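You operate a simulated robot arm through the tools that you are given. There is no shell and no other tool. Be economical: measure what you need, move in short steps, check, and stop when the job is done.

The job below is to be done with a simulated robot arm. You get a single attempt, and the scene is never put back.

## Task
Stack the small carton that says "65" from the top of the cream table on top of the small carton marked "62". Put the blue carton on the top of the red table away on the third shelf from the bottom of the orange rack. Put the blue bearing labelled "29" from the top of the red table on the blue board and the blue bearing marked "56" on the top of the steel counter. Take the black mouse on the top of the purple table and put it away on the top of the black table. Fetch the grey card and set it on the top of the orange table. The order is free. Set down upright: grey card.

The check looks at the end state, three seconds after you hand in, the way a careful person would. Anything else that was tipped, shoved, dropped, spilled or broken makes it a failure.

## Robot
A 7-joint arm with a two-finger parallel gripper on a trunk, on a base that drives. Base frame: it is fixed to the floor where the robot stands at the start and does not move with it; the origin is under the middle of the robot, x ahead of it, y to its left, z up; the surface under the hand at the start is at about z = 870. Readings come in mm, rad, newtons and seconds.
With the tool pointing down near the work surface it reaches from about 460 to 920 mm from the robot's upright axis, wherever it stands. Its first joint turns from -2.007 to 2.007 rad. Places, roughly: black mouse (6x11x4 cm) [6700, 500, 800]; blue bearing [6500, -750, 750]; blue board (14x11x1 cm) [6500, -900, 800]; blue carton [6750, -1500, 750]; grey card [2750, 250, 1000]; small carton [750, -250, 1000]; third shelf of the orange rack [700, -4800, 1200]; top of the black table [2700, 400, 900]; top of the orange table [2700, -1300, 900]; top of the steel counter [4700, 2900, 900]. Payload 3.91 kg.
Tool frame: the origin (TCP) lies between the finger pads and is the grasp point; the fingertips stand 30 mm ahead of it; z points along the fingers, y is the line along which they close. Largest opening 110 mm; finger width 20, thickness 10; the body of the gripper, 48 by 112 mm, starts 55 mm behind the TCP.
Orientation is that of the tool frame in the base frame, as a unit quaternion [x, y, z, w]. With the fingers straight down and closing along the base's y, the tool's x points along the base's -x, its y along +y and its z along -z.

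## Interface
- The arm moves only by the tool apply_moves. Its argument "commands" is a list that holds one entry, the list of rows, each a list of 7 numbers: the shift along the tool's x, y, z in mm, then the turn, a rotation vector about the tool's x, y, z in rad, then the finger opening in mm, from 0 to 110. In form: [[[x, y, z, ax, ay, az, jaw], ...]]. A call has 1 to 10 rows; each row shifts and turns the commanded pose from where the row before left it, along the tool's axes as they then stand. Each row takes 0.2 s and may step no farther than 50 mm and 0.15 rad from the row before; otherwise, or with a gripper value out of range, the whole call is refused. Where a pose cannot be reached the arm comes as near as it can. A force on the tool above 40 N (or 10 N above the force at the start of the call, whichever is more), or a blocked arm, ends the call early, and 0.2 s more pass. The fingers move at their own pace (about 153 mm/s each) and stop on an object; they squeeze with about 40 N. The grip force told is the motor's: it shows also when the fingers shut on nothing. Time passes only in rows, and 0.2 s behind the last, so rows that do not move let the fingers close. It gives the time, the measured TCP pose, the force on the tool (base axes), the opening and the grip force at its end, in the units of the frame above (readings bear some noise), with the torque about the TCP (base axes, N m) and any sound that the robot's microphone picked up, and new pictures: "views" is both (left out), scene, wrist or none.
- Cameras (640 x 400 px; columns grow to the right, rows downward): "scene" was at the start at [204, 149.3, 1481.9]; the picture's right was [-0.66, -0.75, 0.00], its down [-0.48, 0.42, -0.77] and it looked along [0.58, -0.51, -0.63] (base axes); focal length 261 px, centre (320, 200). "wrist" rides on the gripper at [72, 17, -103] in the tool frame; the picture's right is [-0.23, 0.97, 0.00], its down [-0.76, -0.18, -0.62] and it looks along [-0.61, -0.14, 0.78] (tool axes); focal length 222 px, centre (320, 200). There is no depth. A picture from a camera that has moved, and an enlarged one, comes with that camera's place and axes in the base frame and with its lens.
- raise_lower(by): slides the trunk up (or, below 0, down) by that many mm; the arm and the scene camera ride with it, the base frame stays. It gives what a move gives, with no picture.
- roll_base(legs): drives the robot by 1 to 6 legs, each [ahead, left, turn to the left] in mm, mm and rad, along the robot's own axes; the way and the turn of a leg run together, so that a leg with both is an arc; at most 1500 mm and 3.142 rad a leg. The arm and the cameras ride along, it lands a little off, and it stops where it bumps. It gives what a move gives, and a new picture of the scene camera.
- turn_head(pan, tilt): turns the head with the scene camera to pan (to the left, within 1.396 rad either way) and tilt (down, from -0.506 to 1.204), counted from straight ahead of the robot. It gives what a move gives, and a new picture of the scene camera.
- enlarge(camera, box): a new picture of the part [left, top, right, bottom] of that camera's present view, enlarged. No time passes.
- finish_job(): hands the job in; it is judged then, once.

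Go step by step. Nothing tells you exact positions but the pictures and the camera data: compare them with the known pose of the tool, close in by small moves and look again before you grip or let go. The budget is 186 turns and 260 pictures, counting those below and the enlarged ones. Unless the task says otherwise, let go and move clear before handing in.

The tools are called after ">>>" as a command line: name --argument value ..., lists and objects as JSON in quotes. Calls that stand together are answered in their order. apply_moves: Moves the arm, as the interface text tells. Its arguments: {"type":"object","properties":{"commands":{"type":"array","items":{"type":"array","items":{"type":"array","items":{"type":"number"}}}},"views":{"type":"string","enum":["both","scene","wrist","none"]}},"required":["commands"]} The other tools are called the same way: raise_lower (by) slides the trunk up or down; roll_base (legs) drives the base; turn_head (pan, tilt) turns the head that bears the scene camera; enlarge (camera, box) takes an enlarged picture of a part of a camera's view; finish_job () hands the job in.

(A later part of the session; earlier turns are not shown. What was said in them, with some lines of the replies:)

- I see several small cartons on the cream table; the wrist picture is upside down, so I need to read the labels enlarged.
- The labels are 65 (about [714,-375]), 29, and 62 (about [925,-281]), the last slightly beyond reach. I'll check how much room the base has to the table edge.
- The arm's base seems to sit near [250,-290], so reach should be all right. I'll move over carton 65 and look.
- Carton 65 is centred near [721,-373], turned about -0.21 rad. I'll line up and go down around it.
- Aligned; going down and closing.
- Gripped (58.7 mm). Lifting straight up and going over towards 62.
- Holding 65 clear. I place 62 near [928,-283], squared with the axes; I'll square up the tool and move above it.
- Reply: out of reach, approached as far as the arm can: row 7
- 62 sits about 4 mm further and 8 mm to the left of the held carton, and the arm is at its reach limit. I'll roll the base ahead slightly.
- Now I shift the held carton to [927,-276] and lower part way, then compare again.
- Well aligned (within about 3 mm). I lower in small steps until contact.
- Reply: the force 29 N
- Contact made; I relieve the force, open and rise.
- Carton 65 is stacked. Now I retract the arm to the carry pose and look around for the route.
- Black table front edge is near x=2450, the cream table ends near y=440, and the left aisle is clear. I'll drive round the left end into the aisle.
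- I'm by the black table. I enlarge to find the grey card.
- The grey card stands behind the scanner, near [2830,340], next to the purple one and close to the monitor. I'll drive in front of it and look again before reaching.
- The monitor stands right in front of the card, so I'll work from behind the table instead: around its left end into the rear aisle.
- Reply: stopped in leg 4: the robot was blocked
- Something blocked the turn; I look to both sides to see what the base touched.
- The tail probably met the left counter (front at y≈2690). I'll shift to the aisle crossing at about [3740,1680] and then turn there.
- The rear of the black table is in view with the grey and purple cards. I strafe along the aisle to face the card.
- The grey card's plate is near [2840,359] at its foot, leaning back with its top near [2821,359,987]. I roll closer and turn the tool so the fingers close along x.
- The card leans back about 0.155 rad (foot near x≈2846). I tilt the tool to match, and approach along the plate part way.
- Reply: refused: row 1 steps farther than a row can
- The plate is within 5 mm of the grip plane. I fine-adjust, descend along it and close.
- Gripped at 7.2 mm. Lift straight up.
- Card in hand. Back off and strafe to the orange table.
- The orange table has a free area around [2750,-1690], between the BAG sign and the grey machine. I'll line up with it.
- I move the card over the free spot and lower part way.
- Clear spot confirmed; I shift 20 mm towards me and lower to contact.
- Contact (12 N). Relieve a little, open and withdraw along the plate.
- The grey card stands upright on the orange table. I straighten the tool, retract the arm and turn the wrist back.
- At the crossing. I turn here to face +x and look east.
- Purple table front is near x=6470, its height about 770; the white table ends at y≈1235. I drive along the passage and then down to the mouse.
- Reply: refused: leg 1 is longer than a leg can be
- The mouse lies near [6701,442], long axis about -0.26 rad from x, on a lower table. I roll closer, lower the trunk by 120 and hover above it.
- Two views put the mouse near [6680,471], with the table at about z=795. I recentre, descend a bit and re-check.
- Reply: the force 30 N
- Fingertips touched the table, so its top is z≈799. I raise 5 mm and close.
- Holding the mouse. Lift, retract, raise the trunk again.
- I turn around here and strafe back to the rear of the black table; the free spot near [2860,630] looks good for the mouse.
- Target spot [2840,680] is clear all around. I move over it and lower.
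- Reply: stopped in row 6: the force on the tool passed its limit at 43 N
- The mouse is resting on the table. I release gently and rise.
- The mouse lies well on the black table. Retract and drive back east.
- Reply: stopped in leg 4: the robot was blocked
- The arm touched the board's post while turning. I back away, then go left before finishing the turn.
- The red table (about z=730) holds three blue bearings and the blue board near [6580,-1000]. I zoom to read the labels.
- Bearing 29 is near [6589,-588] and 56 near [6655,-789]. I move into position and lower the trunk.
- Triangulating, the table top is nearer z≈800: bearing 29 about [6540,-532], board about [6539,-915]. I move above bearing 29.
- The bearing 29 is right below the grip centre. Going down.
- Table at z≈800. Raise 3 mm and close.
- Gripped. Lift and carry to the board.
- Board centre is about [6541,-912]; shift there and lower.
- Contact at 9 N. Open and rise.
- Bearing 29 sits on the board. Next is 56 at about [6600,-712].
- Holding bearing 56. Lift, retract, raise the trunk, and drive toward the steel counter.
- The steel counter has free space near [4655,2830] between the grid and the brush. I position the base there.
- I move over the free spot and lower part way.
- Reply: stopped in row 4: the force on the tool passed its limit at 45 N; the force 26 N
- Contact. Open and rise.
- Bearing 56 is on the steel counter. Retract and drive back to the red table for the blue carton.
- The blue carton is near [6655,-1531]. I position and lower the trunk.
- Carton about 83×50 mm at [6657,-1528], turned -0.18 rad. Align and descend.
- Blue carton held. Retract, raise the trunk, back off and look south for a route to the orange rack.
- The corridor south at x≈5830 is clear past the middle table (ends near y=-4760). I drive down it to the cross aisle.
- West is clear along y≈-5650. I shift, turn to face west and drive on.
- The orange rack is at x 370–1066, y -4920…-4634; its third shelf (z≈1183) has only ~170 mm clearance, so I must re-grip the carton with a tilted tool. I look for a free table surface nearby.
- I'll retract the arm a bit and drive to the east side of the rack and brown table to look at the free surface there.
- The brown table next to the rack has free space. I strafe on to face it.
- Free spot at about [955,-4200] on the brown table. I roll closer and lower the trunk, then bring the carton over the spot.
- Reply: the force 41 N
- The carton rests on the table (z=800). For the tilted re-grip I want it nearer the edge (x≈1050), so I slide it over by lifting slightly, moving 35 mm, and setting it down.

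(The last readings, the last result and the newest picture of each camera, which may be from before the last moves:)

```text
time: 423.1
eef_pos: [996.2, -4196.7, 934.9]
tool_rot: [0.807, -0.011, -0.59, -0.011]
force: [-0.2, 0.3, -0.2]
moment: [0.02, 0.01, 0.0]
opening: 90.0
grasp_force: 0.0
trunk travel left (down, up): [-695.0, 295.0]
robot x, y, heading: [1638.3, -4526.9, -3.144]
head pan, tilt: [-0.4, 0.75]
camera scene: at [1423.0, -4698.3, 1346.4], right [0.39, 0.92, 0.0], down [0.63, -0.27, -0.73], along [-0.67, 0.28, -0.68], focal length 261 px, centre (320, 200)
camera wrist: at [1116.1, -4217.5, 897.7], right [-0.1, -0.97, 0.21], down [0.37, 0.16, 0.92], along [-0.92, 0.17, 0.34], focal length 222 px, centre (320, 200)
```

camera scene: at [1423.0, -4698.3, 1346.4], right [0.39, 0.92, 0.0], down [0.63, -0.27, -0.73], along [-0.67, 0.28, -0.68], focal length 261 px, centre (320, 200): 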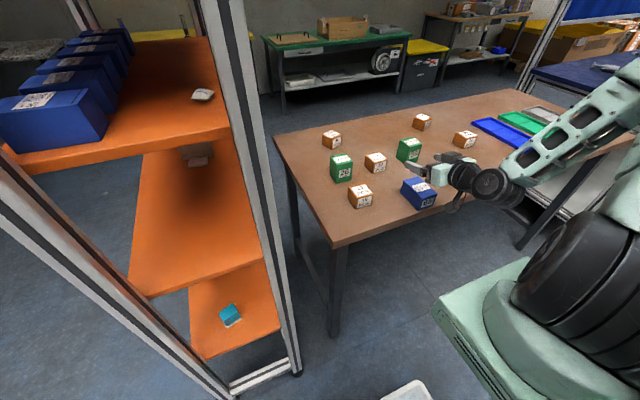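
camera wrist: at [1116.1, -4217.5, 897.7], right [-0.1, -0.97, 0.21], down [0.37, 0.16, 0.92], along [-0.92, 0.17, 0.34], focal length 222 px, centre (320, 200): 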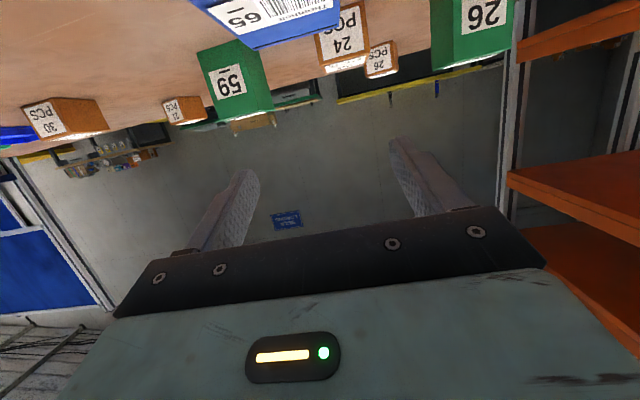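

The tool is tilted about 72° with the camera on the robot's side. I lower it so the fingers straddle the carton.

>>> apply_moves --commands '[[[4.2, 0, -13.3, 0, 0, 0, 90], [34.6, 0, 11, 0, 0, 0, 90], [34.6, 0, 11, 0, 0, 0, 90], [0, 0, 0, 0, 0, 0, 90]]]' --views "wrist"

>>> enlarge --camera "scene" --box '[370, 120, 530, 240]'

```text
time: 424.1
eef_pos: [1008.5, -4197.7, 859.5]
tool_rot: [0.808, -0.011, -0.589, -0.011]
force: [-0.3, 0.0, 0.1]
moment: [-0.03, -0.01, -0.02]
opening: 90.1
grasp_force: 0.0
trunk travel left (down, up): [-695.0, 295.0]
robot x, y, heading: [1644.2, -4524.0, 3.141]
head pan, tilt: [-0.4, 0.75]
camera wrist: at [1129.0, -4217.3, 822.4], right [-0.1, -0.97, 0.21], down [0.37, 0.16, 0.92], along [-0.93, 0.17, 0.34], focal length 222 px, centre (320, 200)
```

wrist: 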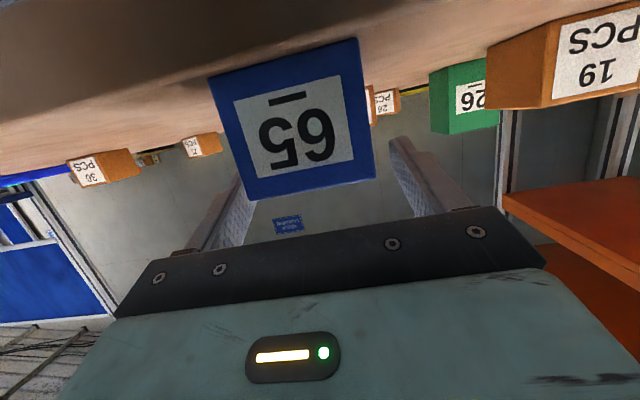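

```text
3.33 times, centred on (450, 180) of scene
camera zoom: at [1423.1, -4698.2, 1346.5], right [0.39, 0.92, 0.0], down [0.63, -0.27, -0.73], along [-0.67, 0.28, -0.68], focal length 871 px, centre (-113, 267)
```

zoom: 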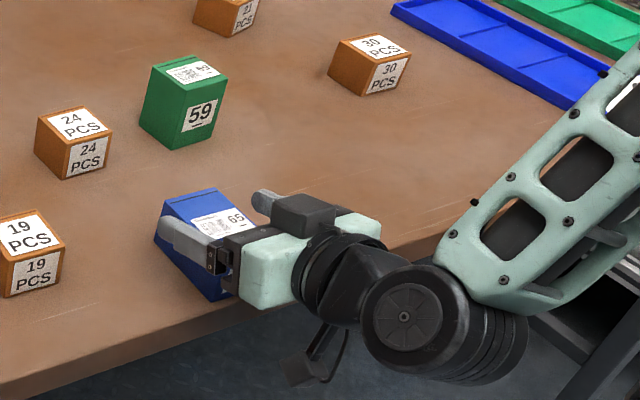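

>>> apply_moves --commands '[[[16, 0, 5, 0, 0, 0, 90], [12, 0, 3.8, 0, 0, 0, 90], [0, 0, 0, 0, 0, 0, 65], [0, 0, 0, 0, 0, 0, 45], [0, 0, 0, 0, 0, 0, 40], [0, 0, 0, 0, 0, 0, 40]]]' --views "wrist"

>>> enlarge --camera "scene" --box '[370, 140, 490, 230]'

```text
time: 425.6
eef_pos: [1010.1, -4197.8, 832.3]
tool_rot: [0.808, -0.011, -0.589, -0.011]
force: [-0.6, 0.6, 0.5]
moment: [-0.06, 0.1, 0.0]
opening: 55.6
grasp_force: 40.1
trunk travel left (down, up): [-695.0, 295.0]
robot x, y, heading: [1643.6, -4528.8, -3.136]
head pan, tilt: [-0.4, 0.75]
camera wrist: at [1129.8, -4218.0, 795.4], right [-0.1, -0.97, 0.21], down [0.37, 0.16, 0.92], along [-0.93, 0.17, 0.34], focal length 222 px, centre (320, 200)
```

wrist: 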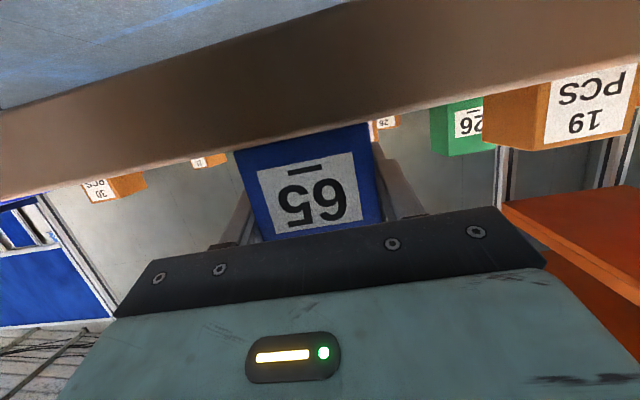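

```text
4.44 times, centred on (430, 185) of scene
camera zoom: at [1423.0, -4698.2, 1346.4], right [0.39, 0.92, 0.0], down [0.63, -0.27, -0.73], along [-0.67, 0.28, -0.68], focal length 1161 px, centre (-169, 267)
```

zoom: 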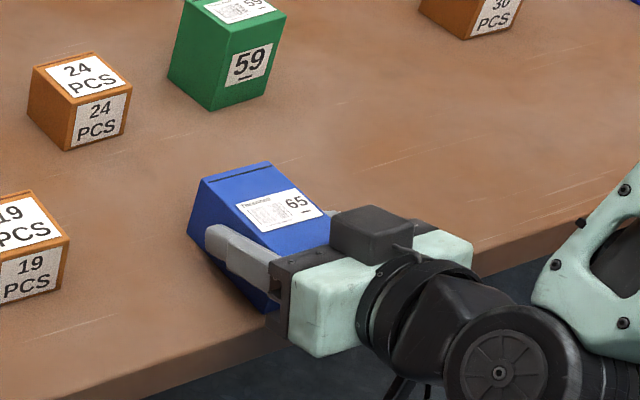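

Re-gripped with the tool tilted. Lift, back off, raise the trunk and strafe to the rack's east end.

>>> apply_moves --commands '[[[-19, 0, -6, 0, 0, 0, 40], [-38, 0, -12.1, 0, 0, 0, 40], [-38, 0, -12.1, 0, 0, 0, 40], [-38, 0, -12.1, 0, 0, 0, 40], [0, 0, 0, 0, 0, 0, 40]]]' --views "none"

>>> roll_base --legs '[[-200, 0, 0]]'

>>> raise_lower --by 280

>>> roll_base --legs '[[0, 520, 0]]'

>>> turn_head --pan -0.45 --tilt 0.5

```text
time: 426.8
eef_pos: [1009.0, -4200.0, 974.0]
tool_rot: [0.808, -0.011, -0.589, -0.011]
force: [0.4, 0.1, -2.9]
moment: [-0.03, -0.05, -0.01]
opening: 55.8
grasp_force: 40.3
trunk travel left (down, up): [-695.0, 295.0]
robot x, y, heading: [1641.2, -4525.1, -3.135]
head pan, tilt: [-0.4, 0.75]
```

```text
time: 428.4
eef_pos: [1207.6, -4200.2, 974.7]
tool_rot: [0.808, -0.01, -0.589, -0.01]
force: [0.8, 0.1, -2.1]
moment: [0.01, -0.03, 0.04]
opening: 56.0
grasp_force: 39.3
trunk travel left (down, up): [-695.0, 295.0]
robot x, y, heading: [1841.7, -4527.8, -3.136]
head pan, tilt: [-0.4, 0.75]
camera scene: at [1623.4, -4698.5, 1346.4], right [0.39, 0.92, 0.0], down [0.63, -0.26, -0.73], along [-0.67, 0.28, -0.68], focal length 261 px, centre (320, 200)
```

scene: 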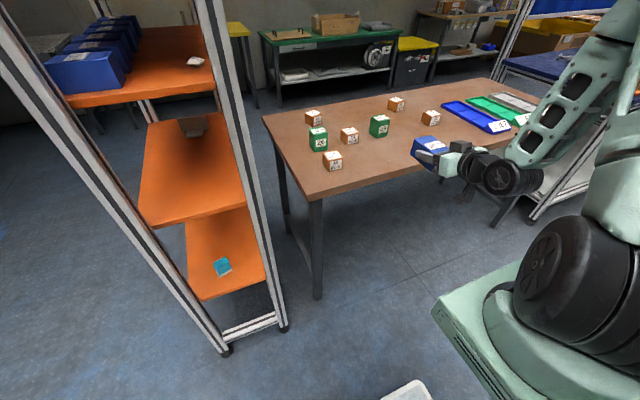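

```text
time: 431.2
eef_pos: [1208.4, -4200.3, 1254.6]
tool_rot: [0.808, -0.01, -0.589, -0.01]
force: [-0.3, -0.5, -2.9]
moment: [0.01, -0.08, -0.01]
opening: 55.5
grasp_force: 39.8
trunk travel left (down, up): [-975.0, 15.0]
robot x, y, heading: [1846.2, -4527.3, -3.139]
head pan, tilt: [-0.4, 0.75]
```

```text
time: 434.2
eef_pos: [1208.8, -4732.7, 1253.3]
tool_rot: [0.808, -0.007, -0.589, -0.008]
force: [-0.2, 0.3, -3.0]
moment: [0.0, -0.02, 0.01]
opening: 55.5
grasp_force: 39.8
trunk travel left (down, up): [-975.0, 15.0]
robot x, y, heading: [1844.4, -5048.3, -3.13]
head pan, tilt: [-0.4, 0.75]
camera scene: at [1628.0, -5226.3, 1626.4], right [0.38, 0.93, 0.0], down [0.63, -0.26, -0.73], along [-0.68, 0.28, -0.68], focal length 261 px, centre (320, 200)
```

scene: 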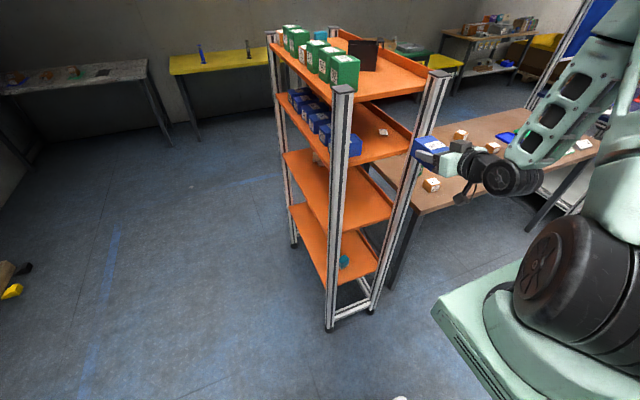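

```text
time: 435.0
eef_pos: [1208.3, -4732.2, 1254.3]
tool_rot: [0.808, -0.007, -0.589, -0.009]
force: [-0.8, 0.5, -1.8]
moment: [0.03, -0.03, 0.01]
opening: 55.9
grasp_force: 40.3
trunk travel left (down, up): [-975.0, 15.0]
robot x, y, heading: [1848.1, -5050.6, -3.132]
head pan, tilt: [-0.45, 0.499]
camera scene: at [1622.3, -5219.2, 1648.3], right [0.43, 0.9, 0.0], down [0.43, -0.2, -0.88], along [-0.79, 0.37, -0.48], focal length 261 px, centre (320, 200)
```

scene: 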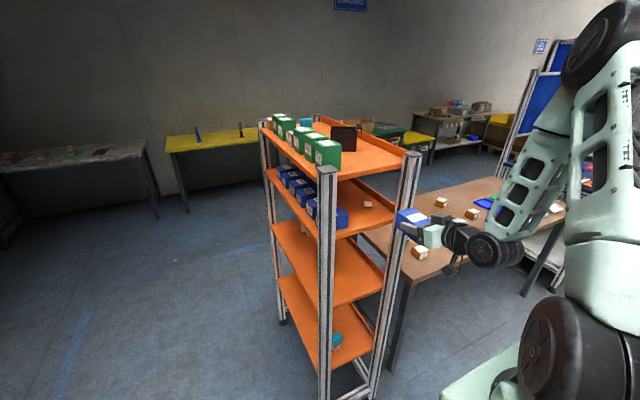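

>>> enlarge --camera "scene" --box '[260, 110, 460, 260]'

>>> apply_moves --commands '[[[0, 0, 0, 0, 0, 0, 40]]]' --views "wrist"

```text
2.67 times, centred on (360, 185) of scene
camera zoom: at [1622.3, -5219.2, 1648.3], right [0.43, 0.9, 0.0], down [0.43, -0.2, -0.88], along [-0.79, 0.37, -0.48], focal length 696 px, centre (213, 240)
```

zoom: 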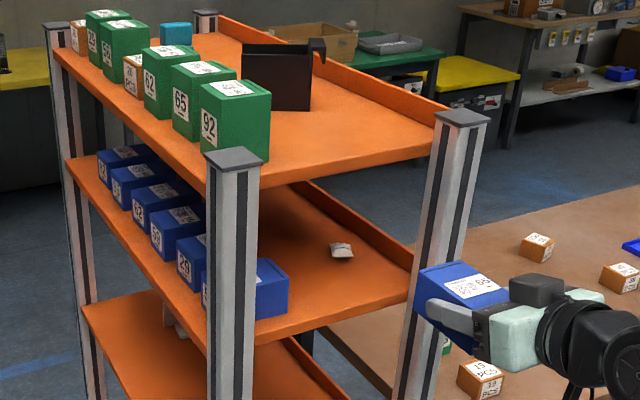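

```text
time: 435.4
eef_pos: [1208.6, -4731.5, 1252.8]
tool_rot: [0.808, -0.007, -0.589, -0.008]
force: [-1.0, -0.3, -1.8]
moment: [0.0, -0.06, 0.02]
opening: 55.8
grasp_force: 40.3
trunk travel left (down, up): [-975.0, 15.0]
robot x, y, heading: [1848.4, -5050.2, -3.128]
head pan, tilt: [-0.45, 0.499]
camera wrist: at [1329.2, -4750.4, 1216.5], right [-0.09, -0.97, 0.21], down [0.36, 0.17, 0.92], along [-0.93, 0.16, 0.34], focal length 222 px, centre (320, 200)
```

wrist: 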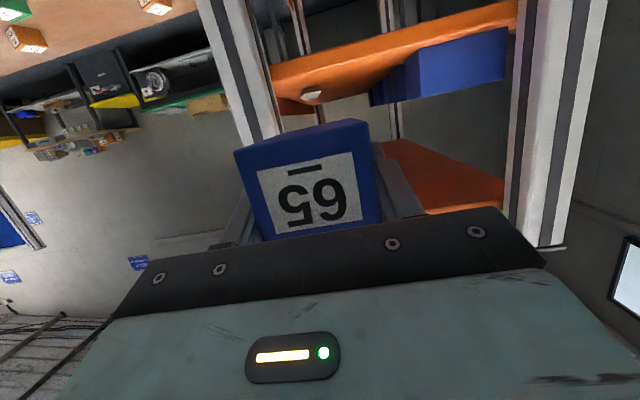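

The free bay is between the blue row (y≈-4834) and the north post (y≈-4675); shelf top z≈1183. I centre at y≈-4760 and move in part way.

>>> apply_moves --commands '[[[0, 29, 0, 0, 0, 0, 40], [-13.6, 0, 42.8, 0, 0, 0, 40], [-10.6, 0, 33.3, 0, 0, 0, 40], [0, 0, 0, 0, 0, 0, 40]]]' --views "wrist"

>>> enlarge --camera "scene" --box '[300, 140, 460, 260]'

```text
time: 436.4
eef_pos: [1128.6, -4757.4, 1253.7]
tool_rot: [0.808, -0.008, -0.59, -0.009]
force: [0.3, -0.7, -2.7]
moment: [-0.02, -0.01, -0.01]
opening: 55.8
grasp_force: 39.8
trunk travel left (down, up): [-975.0, 15.0]
robot x, y, heading: [1849.7, -5051.4, -3.133]
head pan, tilt: [-0.45, 0.499]
camera wrist: at [1247.8, -4777.5, 1216.3], right [-0.09, -0.97, 0.21], down [0.36, 0.17, 0.92], along [-0.93, 0.16, 0.34], focal length 222 px, centre (320, 200)
```

wrist: 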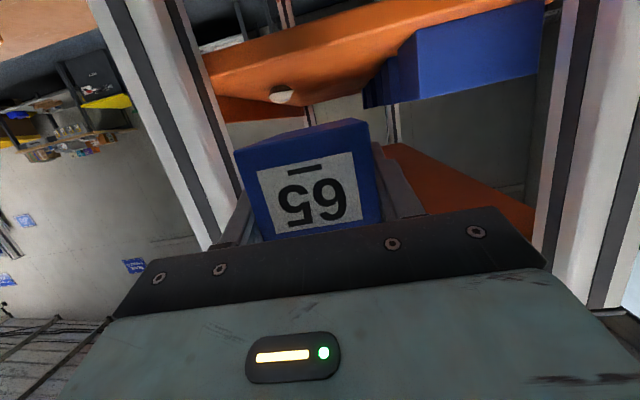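

```text
3.33 times, centred on (380, 200) of scene
camera zoom: at [1622.1, -5219.3, 1648.3], right [0.43, 0.9, 0.0], down [0.43, -0.2, -0.88], along [-0.79, 0.37, -0.48], focal length 871 px, centre (120, 200)
```

zoom: 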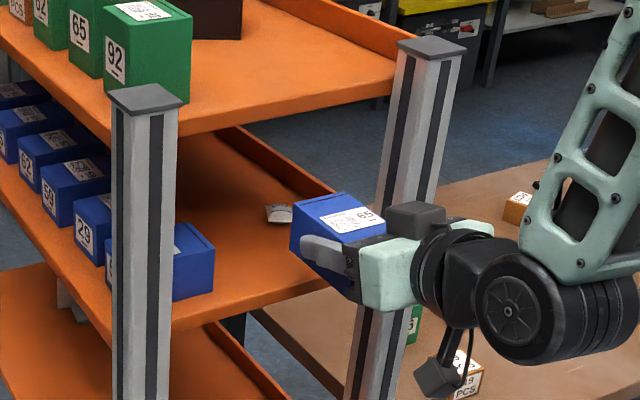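

Clear on both sides (~22 mm each). Continue in.

>>> apply_moves --commands '[[[-7, 2, 22, 0, 0, 0, 40], [-7, 0, 22, 0, 0, 0, 40], [-7, 0, 22, 0, 0, 0, 40], [-7, 0, 22, 0, 0, 0, 40], [0, 0, 0, 0, 0, 0, 40]]]' --views "wrist"

>>> enlarge --camera "scene" --box '[300, 140, 460, 260]'

```text
time: 437.6
eef_pos: [1034.3, -4759.0, 1251.1]
tool_rot: [0.808, -0.007, -0.589, -0.008]
force: [0.2, 0.4, -2.8]
moment: [0.01, -0.02, 0.04]
opening: 55.7
grasp_force: 40.0
trunk travel left (down, up): [-975.0, 15.0]
robot x, y, heading: [1851.1, -5056.1, -3.131]
head pan, tilt: [-0.45, 0.499]
camera wrist: at [1155.0, -4778.4, 1213.5], right [-0.09, -0.97, 0.21], down [0.36, 0.17, 0.92], along [-0.93, 0.16, 0.34], focal length 222 px, centre (320, 200)
```

wrist: 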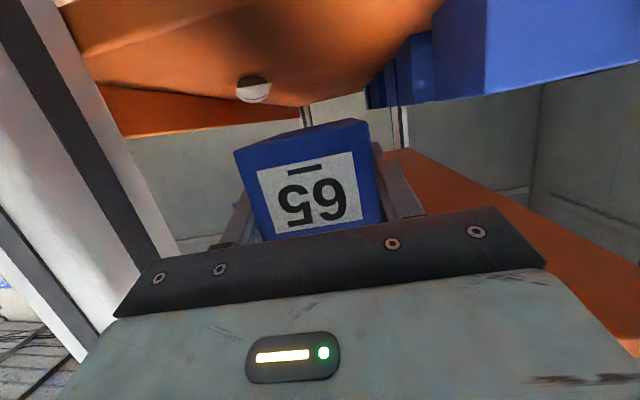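

```text
3.33 times, centred on (380, 200) of scene
camera zoom: at [1622.2, -5219.2, 1648.4], right [0.43, 0.9, 0.0], down [0.43, -0.2, -0.88], along [-0.79, 0.37, -0.48], focal length 871 px, centre (120, 200)
```

zoom: 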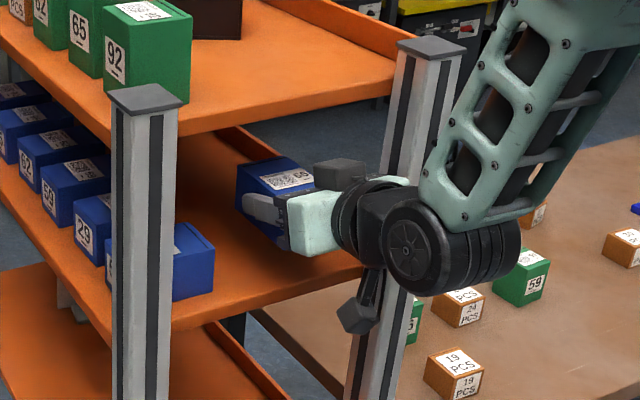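

Inside, clear of the blue row and the small white item at about [951,-4709]. I pull back 8 mm and lower to the shelf.

>>> apply_moves --commands '[[[2.4, 0, -7.6, 0, 0, 0, 40], [11.4, 0, 3.6, 0, 0, 0, 40], [11.4, 0, 3.6, 0, 0, 0, 40], [3.8, 0, 1.2, 0, 0, 0, 40], [2.9, 0, 0.9, 0, 0, 0, 40], [2.4, 0, 0.8, 0, 0, 0, 40], [0, 0, 0, 0, 0, 0, 40]]]' --views "none"

>>> enlarge --camera "scene" --box '[320, 160, 440, 250]'

```text
time: 439.2
eef_pos: [1045.2, -4758.2, 1219.7]
tool_rot: [0.808, -0.007, -0.589, -0.009]
force: [0.5, 0.1, -2.2]
moment: [0.0, -0.05, -0.03]
opening: 55.5
grasp_force: 40.3
trunk travel left (down, up): [-975.0, 15.0]
robot x, y, heading: [1844.6, -5051.3, -3.131]
head pan, tilt: [-0.45, 0.499]
```

```text
4.44 times, centred on (380, 205) of scene
camera zoom: at [1622.3, -5219.2, 1648.4], right [0.43, 0.9, 0.0], down [0.43, -0.2, -0.88], along [-0.79, 0.37, -0.48], focal length 1161 px, centre (53, 178)
```

zoom: 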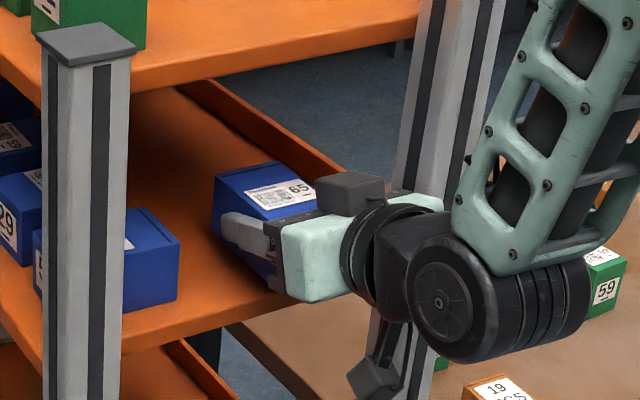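

>>> apply_moves --commands '[[[1.9, 0, 0.6, 0, 0, 0, 40], [1.9, 0, 0.6, 0, 0, 0, 40], [1.9, 0, 0.6, 0, 0, 0, 40], [1.9, 0, 0.6, 0, 0, 0, 40], [0, 0, 0, 0, 0, 0, 40]]]' --views "none"

```text
time: 440.4
eef_pos: [1043.0, -4758.5, 1211.6]
tool_rot: [0.808, -0.007, -0.589, -0.008]
force: [0.6, -0.2, -3.2]
moment: [-0.05, -0.07, 0.04]
opening: 56.0
grasp_force: 40.5
trunk travel left (down, up): [-975.0, 15.0]
robot x, y, heading: [1845.6, -5052.2, -3.13]
head pan, tilt: [-0.45, 0.499]
```

>>> apply_moves --commands '[[[1.9, 0, 0.6, 0, 0, 0, 40], [1.9, 0, 0.6, 0, 0, 0, 40], [1.9, 0, 0.6, 0, 0, 0, 40], [1.9, 0, 0.6, 0, 0, 0, 40], [1.9, 0, 0.6, 0, 0, 0, 40], [0, 0, 0, 0, 0, 0, 40]]]' --views "wrist"

>>> enlarge --camera "scene" --box '[340, 170, 420, 230]'

```text
time: 441.8
eef_pos: [1044.4, -4757.2, 1202.9]
tool_rot: [0.807, -0.007, -0.59, -0.009]
force: [3.9, 1.4, 14.6]
moment: [-0.44, -0.38, 0.1]
opening: 55.7
grasp_force: 40.3
trunk travel left (down, up): [-975.0, 15.0]
robot x, y, heading: [1850.1, -5050.3, -3.128]
head pan, tilt: [-0.45, 0.499]
camera wrist: at [1164.4, -4776.7, 1165.1], right [-0.09, -0.97, 0.21], down [0.37, 0.16, 0.92], along [-0.93, 0.16, 0.34], focal length 222 px, centre (320, 200)
```

wrist: 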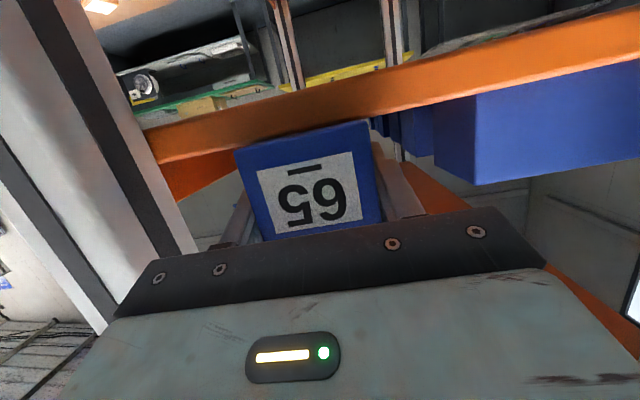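

```text
6.67 times, centred on (380, 200) of scene
camera zoom: at [1623.5, -5219.4, 1648.8], right [0.43, 0.9, 0.0], down [0.43, -0.2, -0.88], along [-0.79, 0.37, -0.48], focal length 1741 px, centre (-80, 200)
```

zoom: 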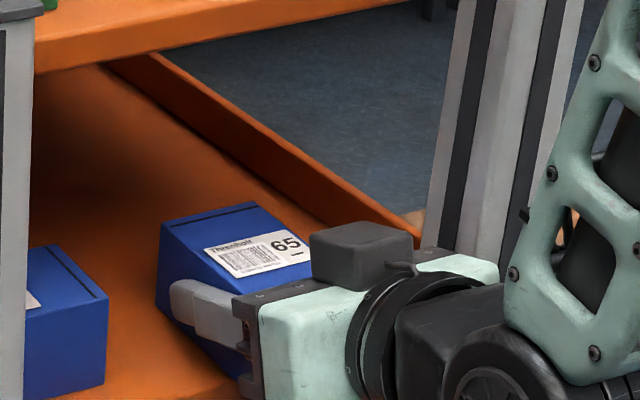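

Contact (shelf z≈1170), but the carton is just flush with the shelf edge. I lift slightly and move it 16 mm further in and 8 mm to the south.

>>> apply_moves --commands '[[[-6.7, 0, -2.1, 0, 0, 0, 40], [-4.8, 8, 15.2, 0, 0, 0, 40], [1.9, 0, 0.6, 0, 0, 0, 40], [1.9, 0, 0.6, 0, 0, 0, 40], [1.9, 0, 0.6, 0, 0, 0, 40], [0, 0, 0, 0, 0, 0, 40]]]' --views "wrist"

>>> enlarge --camera "scene" --box '[320, 160, 440, 250]'

```text
time: 443.2
eef_pos: [1027.3, -4767.7, 1203.5]
tool_rot: [0.808, -0.008, -0.589, -0.009]
force: [-0.2, -0.6, -1.3]
moment: [-0.02, -0.01, 0.03]
opening: 55.7
grasp_force: 39.6
trunk travel left (down, up): [-975.0, 15.0]
robot x, y, heading: [1845.1, -5054.9, -3.129]
head pan, tilt: [-0.45, 0.499]
camera wrist: at [1148.3, -4785.7, 1165.7], right [-0.09, -0.97, 0.21], down [0.36, 0.17, 0.92], along [-0.93, 0.16, 0.34], focal length 222 px, centre (320, 200)
```

wrist: 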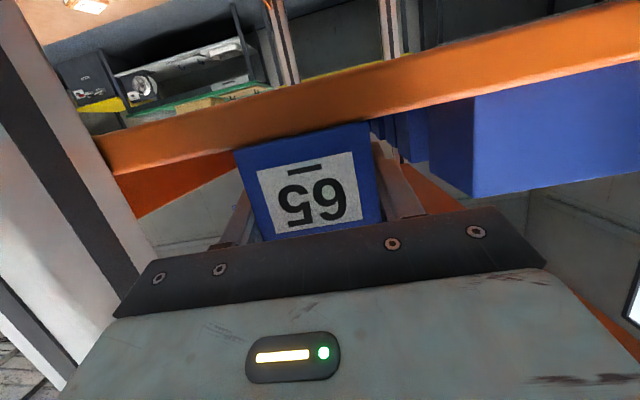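

```text
4.44 times, centred on (380, 205) of scene
camera zoom: at [1622.3, -5219.3, 1648.4], right [0.43, 0.9, 0.0], down [0.43, -0.2, -0.88], along [-0.79, 0.37, -0.48], focal length 1161 px, centre (53, 178)
```

zoom: 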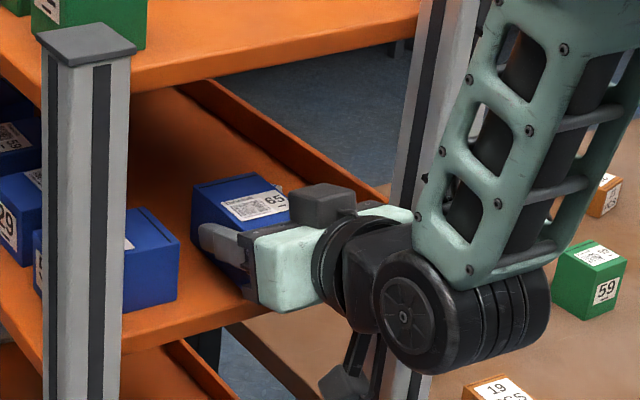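

>>> apply_moves --commands '[[[1, 0, 0.3, 0, 0, 0, 40], [1, 0, 0.3, 0, 0, 0, 40], [1, 0, 0.3, 0, 0, 0, 40], [0, 0, 0, 0, 0, 0, 40]]]' --views "none"

```text
time: 444.2
eef_pos: [1027.4, -4767.0, 1202.7]
tool_rot: [0.806, -0.007, -0.592, -0.009]
force: [2.7, -1.6, 23.8]
moment: [-0.78, -0.93, 0.0]
opening: 55.9
grasp_force: 40.1
trunk travel left (down, up): [-975.0, 15.0]
robot x, y, heading: [1849.8, -5051.4, -3.128]
head pan, tilt: [-0.45, 0.499]
```

Contact. Open a little and withdraw straight back.

>>> apply_moves --commands '[[[-1.5, 0, -0.5, 0, 0, 0, 50], [0, 0, 0, 0, 0, 0, 62], [0, 0, 0, 0, 0, 0, 74], [0, 0, 0, 0, 0, 0, 74], [6, 0, -19, 0, 0, 0, 74], [12, 0, -38, 0, 0, 0, 74], [12, 0, -38, 0, 0, 0, 74], [12, 0, -38, 0, 0, 0, 74], [12, 0, -38, 0, 0, 0, 74]]]' --views "wrist"

>>> enlarge --camera "scene" --box '[300, 140, 460, 260]'

```text
time: 446.2
eef_pos: [1207.5, -4770.3, 1204.3]
tool_rot: [0.808, -0.008, -0.589, -0.009]
force: [0.1, -0.4, 0.1]
moment: [0.0, 0.02, -0.01]
opening: 74.3
grasp_force: 0.1
trunk travel left (down, up): [-975.0, 15.0]
robot x, y, heading: [1847.1, -5051.5, -3.13]
head pan, tilt: [-0.45, 0.499]
camera wrist: at [1327.9, -4789.7, 1166.3], right [-0.09, -0.97, 0.21], down [0.36, 0.17, 0.92], along [-0.93, 0.16, 0.34], focal length 222 px, centre (320, 200)
```

wrist: 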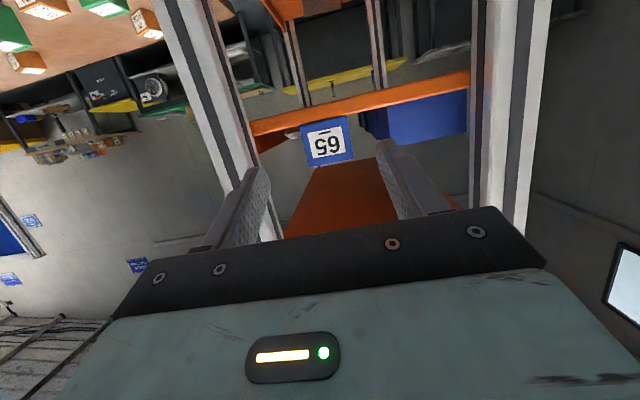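

```text
3.33 times, centred on (380, 200) of scene
camera zoom: at [1622.2, -5219.5, 1648.4], right [0.43, 0.9, 0.0], down [0.43, -0.2, -0.88], along [-0.79, 0.37, -0.48], focal length 871 px, centre (120, 200)
```

zoom: 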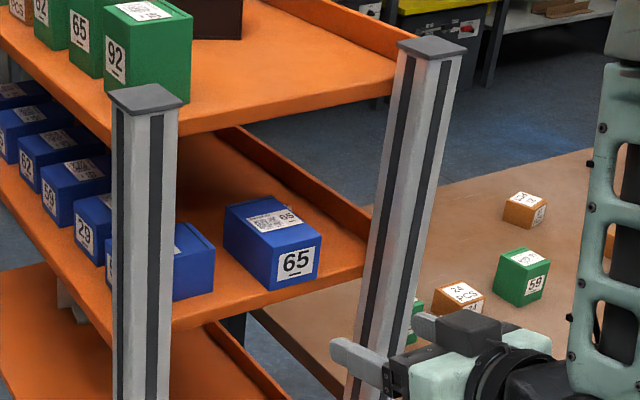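

The blue carton lies flat on the third shelf and the gripper is clear, with every item in its place; I hand in.

>>> finish_job

```text
The job is handed in.
```

I've handed the job in, and the last picture of each item showed it where you asked:
- **Cartons 65 and 62:** 65 is stacked on 62 on the cream table.
- **Blue carton:** it lies flat on the third shelf of the orange rack. I set it down on the brown table for a moment to grip it again.
- **Blue bearings:** 29 is on the blue board, and 56 is on the steel counter.
- **Black mouse:** it is on the black table.
- **Grey card:** it stands upright on the orange table.

There were two light contacts while driving. The base was blocked once during a turn, probably by the counter, and the arm touched the post of the board on the white table. Nothing looked shifted afterwards.
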